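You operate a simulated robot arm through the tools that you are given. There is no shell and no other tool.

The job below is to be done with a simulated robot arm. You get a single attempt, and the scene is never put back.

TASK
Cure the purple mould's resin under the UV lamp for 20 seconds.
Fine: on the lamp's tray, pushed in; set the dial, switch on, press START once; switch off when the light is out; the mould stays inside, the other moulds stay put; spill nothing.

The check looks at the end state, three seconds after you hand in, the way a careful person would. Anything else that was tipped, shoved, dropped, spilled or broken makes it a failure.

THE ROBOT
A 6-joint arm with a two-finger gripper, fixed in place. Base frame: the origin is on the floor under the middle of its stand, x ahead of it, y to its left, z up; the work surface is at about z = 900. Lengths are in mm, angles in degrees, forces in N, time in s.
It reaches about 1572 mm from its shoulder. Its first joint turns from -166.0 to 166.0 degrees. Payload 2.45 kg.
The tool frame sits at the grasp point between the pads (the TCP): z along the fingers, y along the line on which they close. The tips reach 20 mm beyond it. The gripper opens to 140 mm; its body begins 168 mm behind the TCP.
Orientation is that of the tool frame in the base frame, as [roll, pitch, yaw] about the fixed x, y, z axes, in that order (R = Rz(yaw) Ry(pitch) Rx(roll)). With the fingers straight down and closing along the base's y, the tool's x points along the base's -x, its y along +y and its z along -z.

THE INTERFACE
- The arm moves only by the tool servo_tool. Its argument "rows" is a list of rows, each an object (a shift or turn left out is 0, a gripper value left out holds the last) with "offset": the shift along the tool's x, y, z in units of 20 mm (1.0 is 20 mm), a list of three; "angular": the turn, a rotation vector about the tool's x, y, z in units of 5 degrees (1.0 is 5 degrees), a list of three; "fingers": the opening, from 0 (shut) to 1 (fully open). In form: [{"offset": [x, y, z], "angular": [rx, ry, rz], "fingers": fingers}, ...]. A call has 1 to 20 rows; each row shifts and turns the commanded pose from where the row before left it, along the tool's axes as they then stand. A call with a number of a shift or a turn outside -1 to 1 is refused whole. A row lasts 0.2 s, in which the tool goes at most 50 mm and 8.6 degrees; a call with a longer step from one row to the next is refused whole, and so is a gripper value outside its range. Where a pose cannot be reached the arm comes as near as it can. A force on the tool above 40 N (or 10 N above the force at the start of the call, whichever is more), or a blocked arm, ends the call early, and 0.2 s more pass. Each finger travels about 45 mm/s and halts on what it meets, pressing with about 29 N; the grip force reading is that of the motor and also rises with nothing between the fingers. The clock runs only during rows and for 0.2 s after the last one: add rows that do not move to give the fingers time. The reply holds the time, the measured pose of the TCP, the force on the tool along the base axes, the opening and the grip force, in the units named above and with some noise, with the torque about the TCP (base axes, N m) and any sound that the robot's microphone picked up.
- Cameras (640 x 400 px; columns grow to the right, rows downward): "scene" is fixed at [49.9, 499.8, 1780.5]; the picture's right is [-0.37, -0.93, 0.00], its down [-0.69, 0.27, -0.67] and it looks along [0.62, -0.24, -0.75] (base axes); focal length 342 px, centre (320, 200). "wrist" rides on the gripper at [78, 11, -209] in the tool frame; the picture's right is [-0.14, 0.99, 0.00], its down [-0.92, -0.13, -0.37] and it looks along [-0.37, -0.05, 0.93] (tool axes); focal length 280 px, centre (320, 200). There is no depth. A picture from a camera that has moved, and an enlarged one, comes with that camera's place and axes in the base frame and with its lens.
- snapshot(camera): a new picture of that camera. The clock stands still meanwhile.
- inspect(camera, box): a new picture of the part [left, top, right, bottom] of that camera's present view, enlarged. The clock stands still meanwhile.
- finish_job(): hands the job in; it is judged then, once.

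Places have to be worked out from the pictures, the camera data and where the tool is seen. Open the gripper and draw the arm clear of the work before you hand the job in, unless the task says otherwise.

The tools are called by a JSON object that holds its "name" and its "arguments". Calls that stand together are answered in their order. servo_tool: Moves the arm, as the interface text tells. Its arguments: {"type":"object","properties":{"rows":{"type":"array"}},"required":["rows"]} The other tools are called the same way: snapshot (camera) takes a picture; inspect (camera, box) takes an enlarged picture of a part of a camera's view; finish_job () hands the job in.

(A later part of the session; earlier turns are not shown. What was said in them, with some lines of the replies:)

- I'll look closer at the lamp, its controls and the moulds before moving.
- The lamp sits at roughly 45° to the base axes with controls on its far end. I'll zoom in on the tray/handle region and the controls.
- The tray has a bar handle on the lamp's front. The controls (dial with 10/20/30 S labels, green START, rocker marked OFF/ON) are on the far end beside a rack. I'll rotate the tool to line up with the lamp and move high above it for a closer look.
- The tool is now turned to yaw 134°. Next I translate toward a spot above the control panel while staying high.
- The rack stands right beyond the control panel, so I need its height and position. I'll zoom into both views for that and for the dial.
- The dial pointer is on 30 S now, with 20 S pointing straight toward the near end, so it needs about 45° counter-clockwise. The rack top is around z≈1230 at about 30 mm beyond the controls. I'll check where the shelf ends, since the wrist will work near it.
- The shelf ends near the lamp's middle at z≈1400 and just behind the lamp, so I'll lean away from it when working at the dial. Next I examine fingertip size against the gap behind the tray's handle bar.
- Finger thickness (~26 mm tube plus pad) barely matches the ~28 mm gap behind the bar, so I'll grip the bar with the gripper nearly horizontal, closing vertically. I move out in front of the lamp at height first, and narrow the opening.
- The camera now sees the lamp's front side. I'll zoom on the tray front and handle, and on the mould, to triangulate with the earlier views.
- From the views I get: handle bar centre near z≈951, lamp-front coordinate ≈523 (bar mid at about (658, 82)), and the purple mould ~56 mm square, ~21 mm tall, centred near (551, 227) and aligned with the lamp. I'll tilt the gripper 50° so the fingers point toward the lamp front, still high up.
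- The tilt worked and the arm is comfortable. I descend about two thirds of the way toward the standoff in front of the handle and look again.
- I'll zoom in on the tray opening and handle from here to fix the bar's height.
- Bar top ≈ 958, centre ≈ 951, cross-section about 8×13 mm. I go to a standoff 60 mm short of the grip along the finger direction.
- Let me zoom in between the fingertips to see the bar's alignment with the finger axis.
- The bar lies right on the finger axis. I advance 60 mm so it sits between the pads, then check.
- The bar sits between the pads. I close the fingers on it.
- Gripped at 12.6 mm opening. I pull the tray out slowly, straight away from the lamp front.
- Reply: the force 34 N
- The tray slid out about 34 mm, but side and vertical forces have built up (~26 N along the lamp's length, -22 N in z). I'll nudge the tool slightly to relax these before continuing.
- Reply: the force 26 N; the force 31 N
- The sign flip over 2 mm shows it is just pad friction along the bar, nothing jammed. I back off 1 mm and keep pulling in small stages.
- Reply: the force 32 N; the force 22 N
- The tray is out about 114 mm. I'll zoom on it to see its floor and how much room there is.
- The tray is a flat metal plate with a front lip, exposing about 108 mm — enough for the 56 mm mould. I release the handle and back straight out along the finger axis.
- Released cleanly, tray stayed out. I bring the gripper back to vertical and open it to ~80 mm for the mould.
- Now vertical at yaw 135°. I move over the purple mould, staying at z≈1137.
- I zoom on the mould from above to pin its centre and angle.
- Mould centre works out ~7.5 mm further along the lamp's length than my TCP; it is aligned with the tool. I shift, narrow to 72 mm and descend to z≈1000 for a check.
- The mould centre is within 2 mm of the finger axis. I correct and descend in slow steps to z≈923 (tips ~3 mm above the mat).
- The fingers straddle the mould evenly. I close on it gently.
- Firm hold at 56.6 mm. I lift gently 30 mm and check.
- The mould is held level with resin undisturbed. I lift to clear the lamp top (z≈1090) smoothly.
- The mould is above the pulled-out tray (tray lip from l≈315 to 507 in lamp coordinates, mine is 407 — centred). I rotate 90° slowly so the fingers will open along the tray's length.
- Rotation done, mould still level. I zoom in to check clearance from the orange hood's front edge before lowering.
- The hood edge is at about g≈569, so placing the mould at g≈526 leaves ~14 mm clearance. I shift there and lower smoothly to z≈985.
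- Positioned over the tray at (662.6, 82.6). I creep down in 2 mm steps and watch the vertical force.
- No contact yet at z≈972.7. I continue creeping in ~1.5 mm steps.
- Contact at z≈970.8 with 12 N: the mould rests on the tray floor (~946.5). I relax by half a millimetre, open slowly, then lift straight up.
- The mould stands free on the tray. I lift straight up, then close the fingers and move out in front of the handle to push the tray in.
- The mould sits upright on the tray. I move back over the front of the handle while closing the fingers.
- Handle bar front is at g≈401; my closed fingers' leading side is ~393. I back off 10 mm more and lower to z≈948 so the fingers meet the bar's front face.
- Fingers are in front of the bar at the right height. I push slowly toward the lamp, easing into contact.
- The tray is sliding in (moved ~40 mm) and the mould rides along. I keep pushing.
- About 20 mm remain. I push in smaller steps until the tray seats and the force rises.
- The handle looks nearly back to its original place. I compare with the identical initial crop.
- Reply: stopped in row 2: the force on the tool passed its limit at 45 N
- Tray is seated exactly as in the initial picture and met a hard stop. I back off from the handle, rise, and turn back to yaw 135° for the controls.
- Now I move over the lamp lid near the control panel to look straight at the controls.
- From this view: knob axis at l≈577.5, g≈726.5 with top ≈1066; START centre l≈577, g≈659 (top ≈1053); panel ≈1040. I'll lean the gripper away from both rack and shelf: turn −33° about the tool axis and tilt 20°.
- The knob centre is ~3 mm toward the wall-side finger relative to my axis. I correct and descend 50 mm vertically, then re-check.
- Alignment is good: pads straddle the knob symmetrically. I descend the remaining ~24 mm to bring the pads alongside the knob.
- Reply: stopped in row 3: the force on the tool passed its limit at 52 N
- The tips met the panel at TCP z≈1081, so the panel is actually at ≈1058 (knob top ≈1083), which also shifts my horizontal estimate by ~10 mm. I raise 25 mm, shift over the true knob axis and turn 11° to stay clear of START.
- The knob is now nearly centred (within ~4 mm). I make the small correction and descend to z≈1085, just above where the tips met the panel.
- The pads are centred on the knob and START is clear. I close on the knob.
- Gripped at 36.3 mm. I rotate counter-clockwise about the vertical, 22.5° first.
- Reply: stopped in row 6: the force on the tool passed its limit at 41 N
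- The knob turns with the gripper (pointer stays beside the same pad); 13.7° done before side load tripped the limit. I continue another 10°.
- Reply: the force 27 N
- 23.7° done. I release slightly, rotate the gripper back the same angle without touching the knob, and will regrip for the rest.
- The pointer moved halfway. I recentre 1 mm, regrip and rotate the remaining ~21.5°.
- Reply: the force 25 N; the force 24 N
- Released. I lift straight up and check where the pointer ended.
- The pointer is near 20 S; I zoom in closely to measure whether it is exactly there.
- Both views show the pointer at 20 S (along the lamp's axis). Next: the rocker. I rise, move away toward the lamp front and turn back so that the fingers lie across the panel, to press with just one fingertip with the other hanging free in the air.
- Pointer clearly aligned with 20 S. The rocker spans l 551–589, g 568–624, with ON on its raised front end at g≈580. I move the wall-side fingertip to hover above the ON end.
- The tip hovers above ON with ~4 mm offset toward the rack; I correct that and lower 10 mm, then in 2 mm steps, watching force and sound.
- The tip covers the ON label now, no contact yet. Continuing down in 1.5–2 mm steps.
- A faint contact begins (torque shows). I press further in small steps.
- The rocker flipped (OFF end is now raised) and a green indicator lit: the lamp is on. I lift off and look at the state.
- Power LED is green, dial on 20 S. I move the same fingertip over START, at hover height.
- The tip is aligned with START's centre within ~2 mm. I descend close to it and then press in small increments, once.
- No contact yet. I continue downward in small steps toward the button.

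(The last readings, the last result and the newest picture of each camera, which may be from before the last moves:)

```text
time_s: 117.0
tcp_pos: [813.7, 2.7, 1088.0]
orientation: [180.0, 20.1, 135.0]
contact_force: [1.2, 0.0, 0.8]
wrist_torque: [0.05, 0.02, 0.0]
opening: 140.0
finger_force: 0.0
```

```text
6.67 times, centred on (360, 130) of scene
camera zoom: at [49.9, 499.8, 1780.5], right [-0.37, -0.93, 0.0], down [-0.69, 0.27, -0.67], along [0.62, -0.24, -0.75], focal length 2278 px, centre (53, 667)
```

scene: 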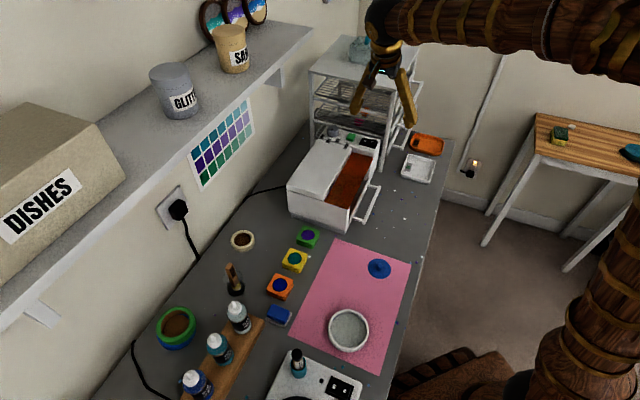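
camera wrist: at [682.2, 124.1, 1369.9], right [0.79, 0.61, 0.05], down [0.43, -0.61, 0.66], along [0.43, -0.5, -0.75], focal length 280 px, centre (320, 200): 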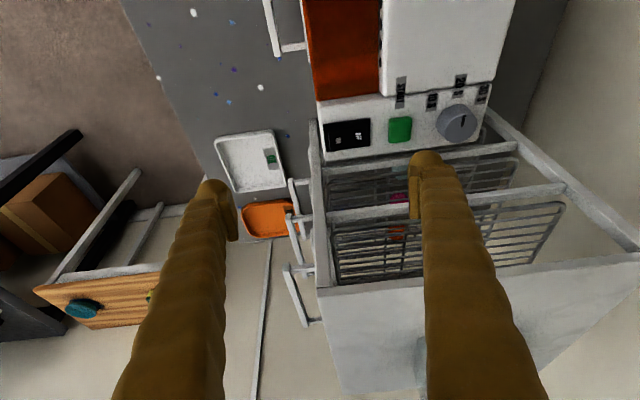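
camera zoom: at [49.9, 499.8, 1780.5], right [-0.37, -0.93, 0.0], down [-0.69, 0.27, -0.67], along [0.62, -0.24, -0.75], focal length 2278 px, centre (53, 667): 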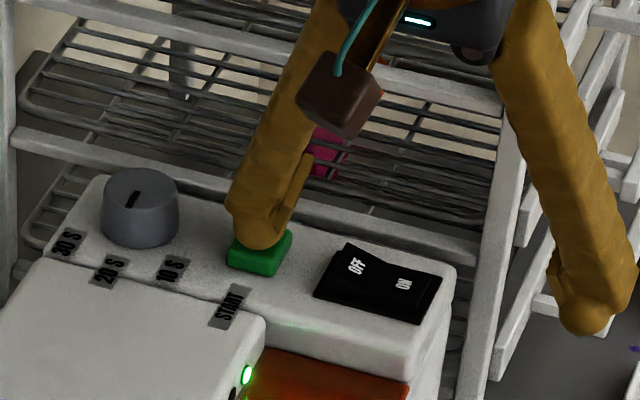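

{"name": "servo_tool", "arguments": {"rows": [{"offset": [0.0256, 0, 0.0705]}, {}]}}

{"name": "servo_tool", "arguments": {"rows": [{"offset": [0.0256, 0, 0.0705]}, {}]}}

{"name": "inspect", "arguments": {"camera": "scene", "box": [320, 100, 400, 160]}}

```text
time_s: 117.6
tcp_pos: [812.7, 2.0, 1087.6]
orientation: [179.9, 20.0, 135.0]
contact_force: [1.1, -0.2, 0.2]
wrist_torque: [0.0, 0.01, 0.04]
opening: 140.0
finger_force: 0.0
```

```text
time_s: 118.2
tcp_pos: [814.1, 1.1, 1086.5]
orientation: [180.0, 20.0, 135.0]
contact_force: [-0.1, 0.4, 0.6]
wrist_torque: [0.06, -0.05, -0.02]
opening: 140.0
finger_force: 0.0
```

```text
6.67 times, centred on (360, 130) of scene
camera zoom: at [49.9, 499.8, 1780.5], right [-0.37, -0.93, 0.0], down [-0.69, 0.27, -0.67], along [0.62, -0.24, -0.75], focal length 2278 px, centre (53, 667)
```

zoom: 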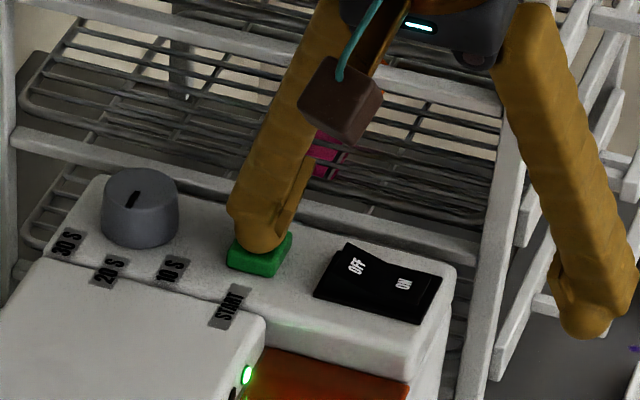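

{"name": "servo_tool", "arguments": {"rows": [{"offset": [0.0256, 0, 0.0705]}, {}]}}

{"name": "servo_tool", "arguments": {"rows": [{"offset": [0.0256, 0, 0.0705]}, {}]}}

{"name": "inspect", "arguments": {"camera": "scene", "box": [320, 100, 400, 160]}}

{"name": "inspect", "arguments": {"camera": "wrist", "box": [320, 40, 560, 220]}}

```text
time_s: 118.8
tcp_pos: [813.5, 1.3, 1083.8]
orientation: [179.9, 20.0, 135.0]
contact_force: [0.7, -0.2, 2.3]
wrist_torque: [0.11, -0.07, -0.05]
opening: 140.1
finger_force: 0.1
heard: click
```

```text
time_s: 119.4
tcp_pos: [813.7, 1.0, 1083.8]
orientation: [179.8, 20.0, 135.0]
contact_force: [0.5, 0.2, 1.8]
wrist_torque: [0.13, -0.11, 0.0]
opening: 140.2
finger_force: 0.0
```

```text
6.67 times, centred on (360, 130) of scene
camera zoom: at [49.9, 499.8, 1780.5], right [-0.37, -0.93, 0.0], down [-0.69, 0.27, -0.67], along [0.62, -0.24, -0.75], focal length 2278 px, centre (53, 667)
```

zoom: 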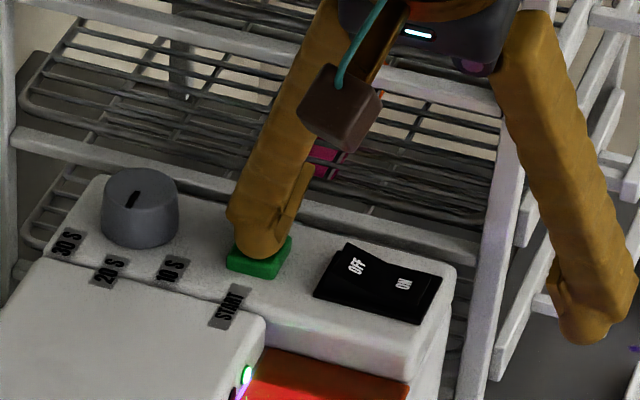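

```text
2.22 times, centred on (440, 130) of wrist
camera zoom: at [716.8, 111.3, 1253.7], right [0.79, 0.61, 0.05], down [0.43, -0.61, 0.66], along [0.43, -0.5, -0.75], focal length 623 px, centre (53, 356)
```

zoom: 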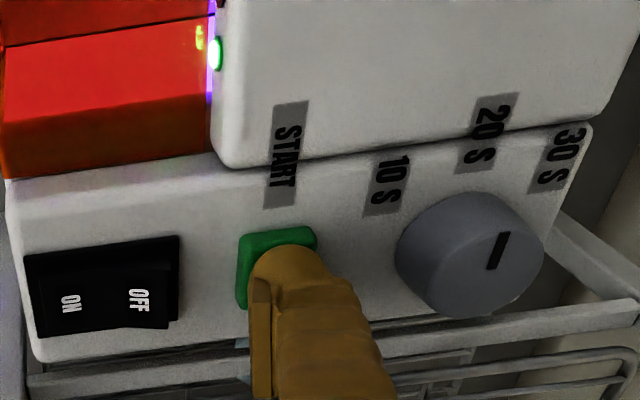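

A click, and the UV light is on (since ~118.7 s). I lift the finger straight off START right away.

{"name": "servo_tool", "arguments": {"rows": [{"offset": [-0.0855, 0, -0.235]}, {"offset": [-0.171, 0, -0.47]}, {"offset": [-0.257, 0, -0.705]}]}}

{"name": "snapshot", "arguments": {"camera": "scene"}}

{"name": "inspect", "arguments": {"camera": "scene", "box": [280, 110, 400, 240]}}

```text
time_s: 120.2
tcp_pos: [812.9, 0.2, 1111.9]
orientation: [179.8, 20.0, 135.0]
contact_force: [-0.7, -0.2, -0.3]
wrist_torque: [-0.04, 0.0, -0.05]
opening: 140.0
finger_force: 0.1
```

```text
taken
```

scene: 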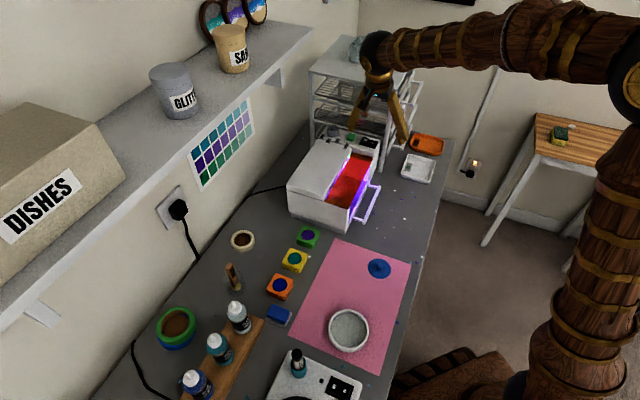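

```text
3.08 times, centred on (340, 175) of scene
camera zoom: at [49.9, 499.8, 1780.5], right [-0.37, -0.93, 0.0], down [-0.69, 0.27, -0.67], along [0.62, -0.24, -0.75], focal length 1051 px, centre (258, 277)
```

zoom: 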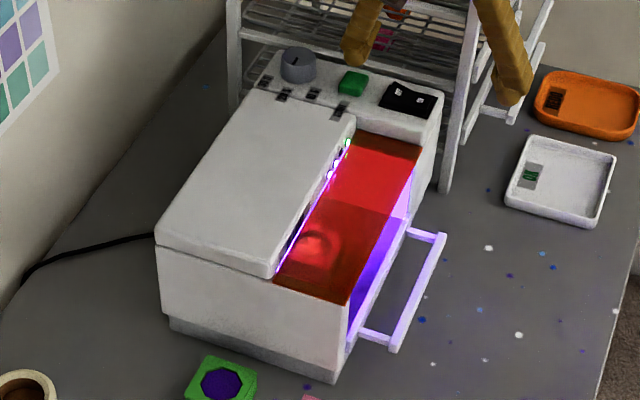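

The lamp is curing, with the mould visible under the hood. I move the fingertip above the raised OFF end (still hovering) and wait out the 20 s.

{"name": "servo_tool", "arguments": {"rows": [{"offset": [0, -0.758, 0]}, {"offset": [0, -0.758, 0]}, {"offset": [0, -0.758, 0]}, {}, {}, {}, {}, {}, {}, {}, {}, {}, {}, {}, {}, {}, {}, {}, {}, {}]}}

{"name": "inspect", "arguments": {"camera": "wrist", "box": [320, 40, 560, 220]}}

{"name": "inspect", "arguments": {"camera": "scene", "box": [300, 110, 400, 210]}}

```text
time_s: 124.4
tcp_pos: [782.0, -31.5, 1111.7]
orientation: [180.0, 20.0, 135.1]
contact_force: [-0.4, -0.7, 0.2]
wrist_torque: [-0.01, 0.01, -0.03]
opening: 140.0
finger_force: 0.1
```

```text
2.22 times, centred on (440, 130) of wrist
camera zoom: at [685.5, 78.4, 1282.3], right [0.79, 0.61, 0.05], down [0.43, -0.61, 0.66], along [0.43, -0.5, -0.75], focal length 623 px, centre (53, 356)
```

zoom: 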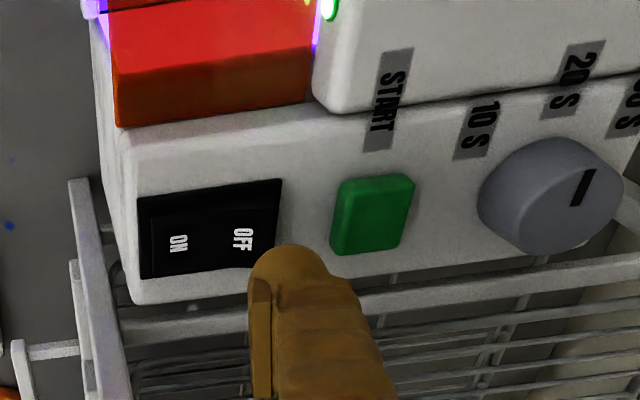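

```text
4.00 times, centred on (350, 160) of scene
camera zoom: at [49.9, 499.8, 1780.5], right [-0.37, -0.93, 0.0], down [-0.69, 0.27, -0.67], along [0.62, -0.24, -0.75], focal length 1366 px, centre (200, 360)
```

zoom: 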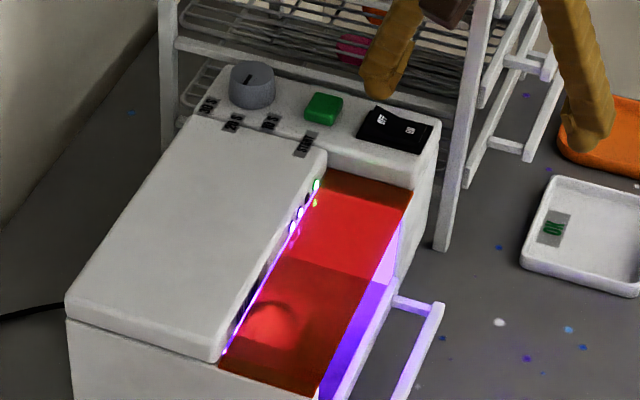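

The tip is right above the OFF end. Waiting for the curing to finish.

{"name": "servo_tool", "arguments": {"rows": [{}, {}, {}, {}, {}, {}, {}, {}, {}, {}, {}, {}, {}, {}, {}, {}, {}, {}, {}, {}]}}

{"name": "servo_tool", "arguments": {"rows": [{}, {}, {}, {}, {}, {}, {}, {}, {}, {}, {}, {}, {}, {}, {}, {}, {}, {}, {}, {}]}}

{"name": "servo_tool", "arguments": {"rows": [{}, {}, {}, {}, {}, {}, {}, {}, {}, {}, {}, {}, {}, {}, {}, {}, {}, {}, {}, {}]}}

{"name": "inspect", "arguments": {"camera": "scene", "box": [300, 110, 400, 210]}}

```text
time_s: 128.6
tcp_pos: [782.1, -30.8, 1111.5]
orientation: [180.0, 20.0, 134.9]
contact_force: [0.4, -0.6, 0.3]
wrist_torque: [0.02, -0.01, -0.02]
opening: 139.9
finger_force: 0.1
```

```text
time_s: 132.8
tcp_pos: [781.4, -31.0, 1111.1]
orientation: [179.9, 20.1, 135.0]
contact_force: [-0.2, -0.1, 0.9]
wrist_torque: [0.01, 0.02, 0.0]
opening: 140.1
finger_force: 0.1
```

```text
time_s: 137.0
tcp_pos: [781.1, -32.1, 1112.6]
orientation: [180.0, 20.0, 135.1]
contact_force: [-0.5, 0.6, 0.1]
wrist_torque: [0.0, 0.01, 0.01]
opening: 140.2
finger_force: 0.1
```

```text
4.00 times, centred on (350, 160) of scene
camera zoom: at [49.9, 499.8, 1780.5], right [-0.37, -0.93, 0.0], down [-0.69, 0.27, -0.67], along [0.62, -0.24, -0.75], focal length 1366 px, centre (200, 360)
```

zoom: 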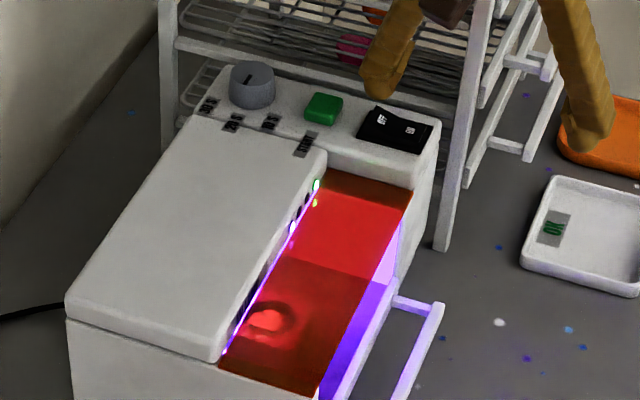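

Light still on at 137.0 s, with fewer countdown LEDs left. I wait in shorter stretches until it goes out.

{"name": "servo_tool", "arguments": {"rows": [{}, {}, {}, {}, {}, {}, {}, {}, {}]}}

{"name": "inspect", "arguments": {"camera": "scene", "box": [300, 110, 400, 210]}}

```text
time_s: 139.0
tcp_pos: [781.2, -30.4, 1111.9]
orientation: [179.9, 20.0, 135.0]
contact_force: [0.5, 0.3, -0.2]
wrist_torque: [0.01, 0.02, -0.01]
opening: 140.1
finger_force: 0.0
```

```text
4.00 times, centred on (350, 160) of scene
camera zoom: at [49.9, 499.8, 1780.5], right [-0.37, -0.93, 0.0], down [-0.69, 0.27, -0.67], along [0.62, -0.24, -0.75], focal length 1366 px, centre (200, 360)
```

zoom: 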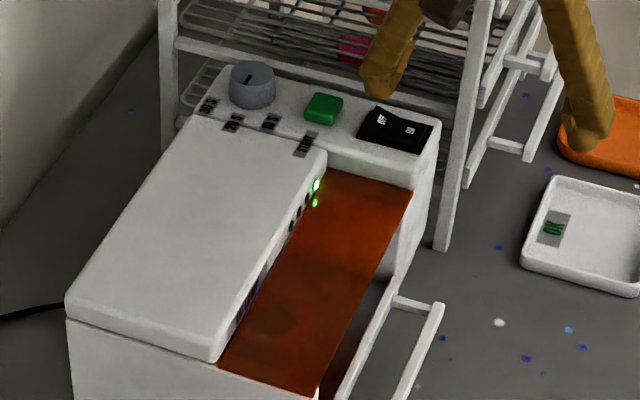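

The light is out after 20 s; only the power LED is lit. I now press the OFF end: first down to just above it, then small steps.

{"name": "servo_tool", "arguments": {"rows": [{"offset": [0.094, 0, 0.2585]}, {"offset": [0.094, 0, 0.2585]}, {"offset": [0.094, 0, 0.2585]}, {"offset": [0.068, 0, 0.188]}, {}]}}

{"name": "servo_tool", "arguments": {"rows": [{"offset": [0.034, 0, 0.094]}, {"offset": [0.0256, 0, 0.0705]}, {}]}}

{"name": "inspect", "arguments": {"camera": "scene", "box": [330, 110, 410, 170]}}

```text
time_s: 140.2
tcp_pos: [780.4, -31.1, 1091.6]
orientation: [-179.9, 20.0, 135.0]
contact_force: [-0.3, 0.6, 0.0]
wrist_torque: [-0.02, -0.01, 0.0]
opening: 139.9
finger_force: 0.0
```

```text
time_s: 141.0
tcp_pos: [781.6, -32.1, 1087.3]
orientation: [179.9, 20.1, 135.0]
contact_force: [0.3, -0.6, 1.8]
wrist_torque: [0.14, -0.16, 0.01]
opening: 139.8
finger_force: 0.0
```

```text
6.67 times, centred on (370, 140) of scene
camera zoom: at [49.9, 499.8, 1780.5], right [-0.37, -0.93, 0.0], down [-0.69, 0.27, -0.67], along [0.62, -0.24, -0.75], focal length 2278 px, centre (-13, 600)
```

zoom: 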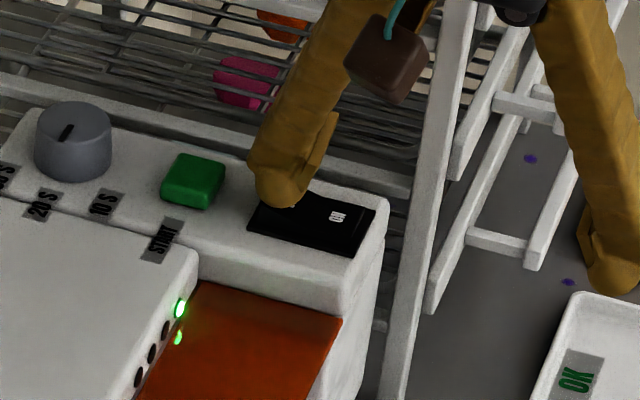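

Contact is starting on the OFF end. I press further in small steps.

{"name": "servo_tool", "arguments": {"rows": [{"offset": [0.0256, 0, 0.0705]}, {"offset": [0.0256, 0, 0.0705]}, {}]}}

{"name": "servo_tool", "arguments": {"rows": [{"offset": [0.0256, 0, 0.0705]}, {}]}}

{"name": "inspect", "arguments": {"camera": "scene", "box": [330, 110, 410, 170]}}

```text
time_s: 141.8
tcp_pos: [780.3, -30.6, 1084.4]
orientation: [179.8, 20.0, 134.9]
contact_force: [-0.1, -0.6, 0.0]
wrist_torque: [0.05, 0.01, 0.01]
opening: 140.0
finger_force: 0.0
```

```text
time_s: 142.4
tcp_pos: [779.8, -30.8, 1083.5]
orientation: [179.9, 20.0, 134.9]
contact_force: [-0.1, 0.2, -0.2]
wrist_torque: [0.03, -0.01, 0.03]
opening: 139.8
finger_force: 0.2
```

```text
6.67 times, centred on (370, 140) of scene
camera zoom: at [49.9, 499.8, 1780.5], right [-0.37, -0.93, 0.0], down [-0.69, 0.27, -0.67], along [0.62, -0.24, -0.75], focal length 2278 px, centre (-13, 600)
```

zoom: 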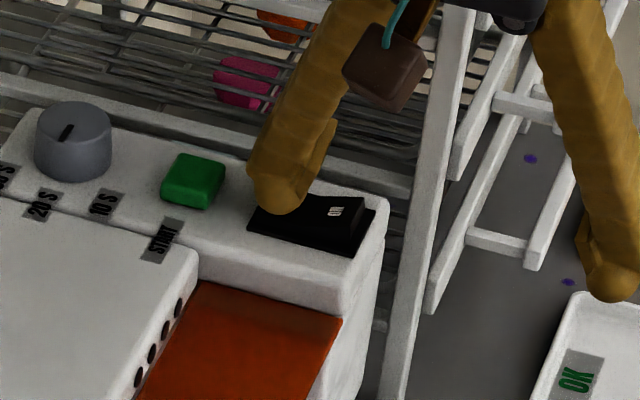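

The rocker flipped back to OFF and the power LED is dark. I lift straight up and draw the arm clear.

{"name": "servo_tool", "arguments": {"rows": [{"offset": [-0.0855, 0, -0.235]}, {"offset": [-0.171, 0, -0.47]}, {"offset": [-0.342, 0, -0.94]}, {"offset": [-0.342, 0, -0.94]}, {"offset": [-0.342, 0, -0.94]}, {"offset": [-0.342, 0, -0.94]}, {"offset": [-0.342, 0, -0.94]}, {"offset": [-0.342, 0, -0.94]}, {"offset": [-0.342, 0, -0.94]}, {"offset": [-0.342, 0, -0.94]}]}}

{"name": "servo_tool", "arguments": {"rows": [{"offset": [0.5, -0.9, 0]}, {"offset": [0.5, -0.9, 0]}, {"offset": [0.5, -0.9, 0]}, {"offset": [0.5, -0.9, 0]}, {"offset": [0.5, -0.9, 0]}, {"offset": [0.5, -0.9, 0]}, {"offset": [0.5, -0.9, 0]}, {"offset": [0.5, -0.9, 0]}, {"offset": [0.5, -0.9, 0]}, {"offset": [0.5, -0.9, 0]}, {"offset": [0.5, -0.9, 0]}, {"offset": [0.5, -0.9, 0]}, {"angular": [0, 1, 0]}, {"angular": [0, 1, 0]}, {"angular": [0, 1, 0]}, {"angular": [0, 1, 0]}]}}

{"name": "snapshot", "arguments": {"camera": "scene"}}

{"name": "inspect", "arguments": {"camera": "scene", "box": [270, 100, 430, 260]}}

{"name": "inspect", "arguments": {"camera": "scene", "box": [330, 110, 400, 160]}}

{"name": "snapshot", "arguments": {"camera": "wrist"}}

```text
time_s: 144.6
tcp_pos: [780.9, -32.5, 1259.4]
orientation: [179.9, 20.1, 135.0]
contact_force: [-0.1, 0.9, 0.4]
wrist_torque: [0.0, 0.0, 0.04]
opening: 139.7
finger_force: 0.1
```

```text
time_s: 148.0
tcp_pos: [547.3, -103.2, 1219.0]
orientation: [180.0, 0.0, 135.0]
contact_force: [0.2, -0.8, 0.1]
wrist_torque: [-0.01, 0.01, 0.03]
opening: 139.8
finger_force: 0.0
```

```text
taken
```

scene: 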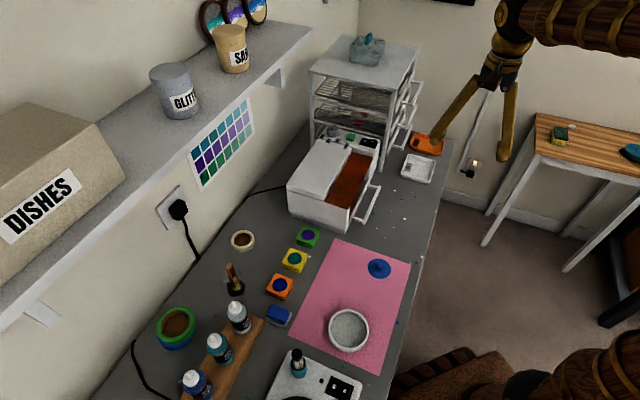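

```text
2.50 times, centred on (350, 180) of scene
camera zoom: at [49.9, 499.8, 1780.5], right [-0.37, -0.93, 0.0], down [-0.69, 0.27, -0.67], along [0.62, -0.24, -0.75], focal length 854 px, centre (245, 250)
```

zoom: 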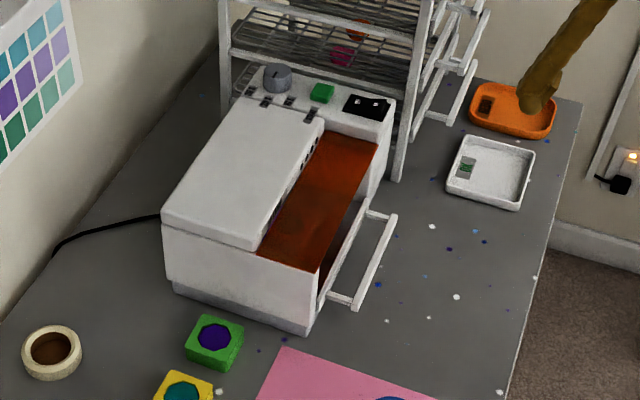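

```text
8.00 times, centred on (365, 135) of scene
camera zoom: at [49.9, 499.8, 1780.5], right [-0.37, -0.93, 0.0], down [-0.69, 0.27, -0.67], along [0.62, -0.24, -0.75], focal length 2733 px, centre (-40, 720)
```

zoom: 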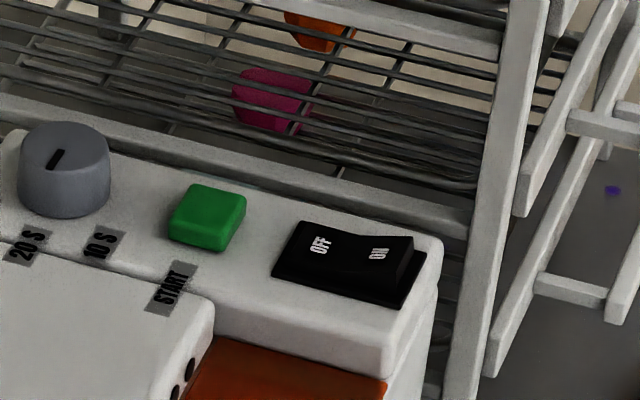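

```text
taken
camera wrist: at [498.2, -41.1, 1428.6], right [0.8, 0.6, 0.0], down [0.56, -0.74, 0.37], along [0.22, -0.29, -0.93], focal length 280 px, centre (320, 200)
```

wrist: 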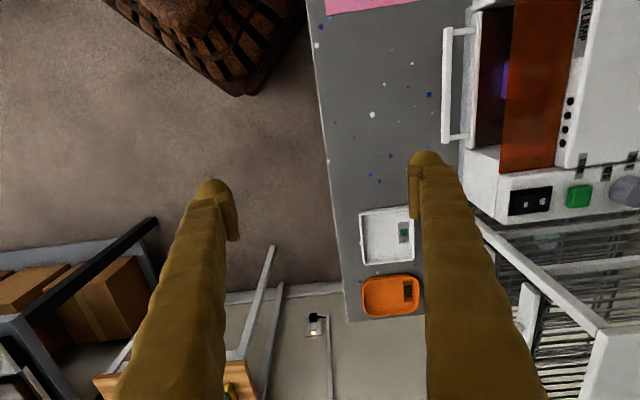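

All looks in order; I take one close look at the mould inside the lamp before handing in.

{"name": "inspect", "arguments": {"camera": "wrist", "box": [430, 0, 600, 200]}}

{"name": "inspect", "arguments": {"camera": "scene", "box": [330, 170, 400, 240]}}

```text
2.00 times, centred on (515, 100) of wrist
camera zoom: at [498.2, -41.1, 1428.6], right [0.8, 0.6, 0.0], down [0.56, -0.74, 0.37], along [0.22, -0.29, -0.93], focal length 561 px, centre (-70, 400)
```

zoom: 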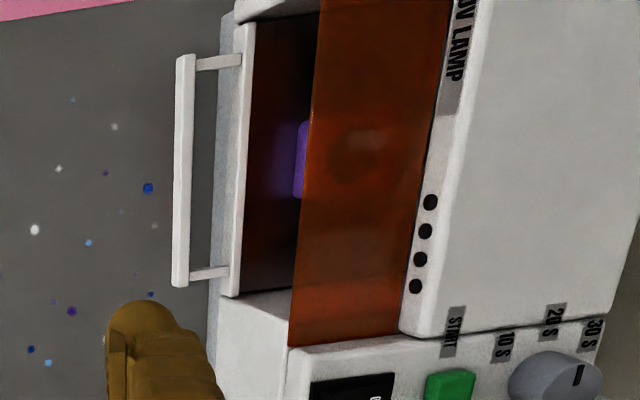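

```text
5.71 times, centred on (365, 205) of scene
camera zoom: at [49.9, 499.8, 1780.5], right [-0.37, -0.93, 0.0], down [-0.69, 0.27, -0.67], along [0.62, -0.24, -0.75], focal length 1952 px, centre (63, 171)
```

zoom: 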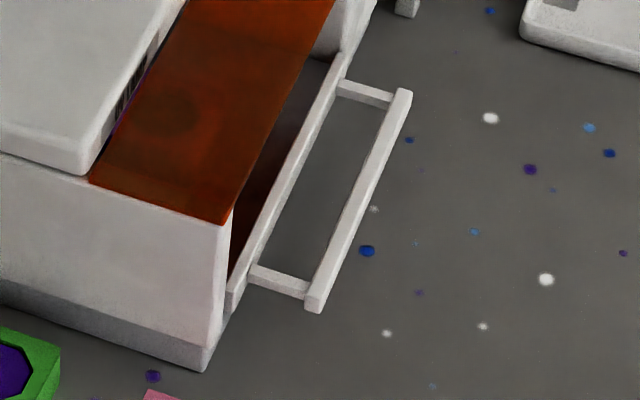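

The tray is fully in with the purple mould upright on it. The dial is at 20 S, the light ran its 20 s, the rocker is OFF, the other moulds are untouched, and the arm is clear with the gripper open. I hand in the job.

{"name": "finish_job", "arguments": {}}

```text
The job is handed in.
```

The purple mould's resin got its 20 seconds under the UV lamp, and I've handed the job in. I haven't seen the check's verdict.

- **Mould:** it sits upright on the lamp's tray, and the tray is pushed all the way in. I saw no spill in the pictures.
- **Dial:** it was on 30 S, and I turned it to 20 S. The final pictures show the pointer on that mark.
- **Cure:** I switched the lamp on and pressed START once. The light came on at about 118.7 s and was out by 139.0 s, so it ran for roughly the full 20 s.
- **End state:** I switched the lamp off after the light went out, and its power light is dark. The other moulds were not moved. The gripper is open and the arm is clear.

While I was lining up on the dial, the fingertips pressed on the control panel hard enough to trip the force limit (about 52 N). The tray's stop and a sideways load on the dial tripped it too (45 N and 41 N). The pictures show no damage, and the controls worked normally afterwards.
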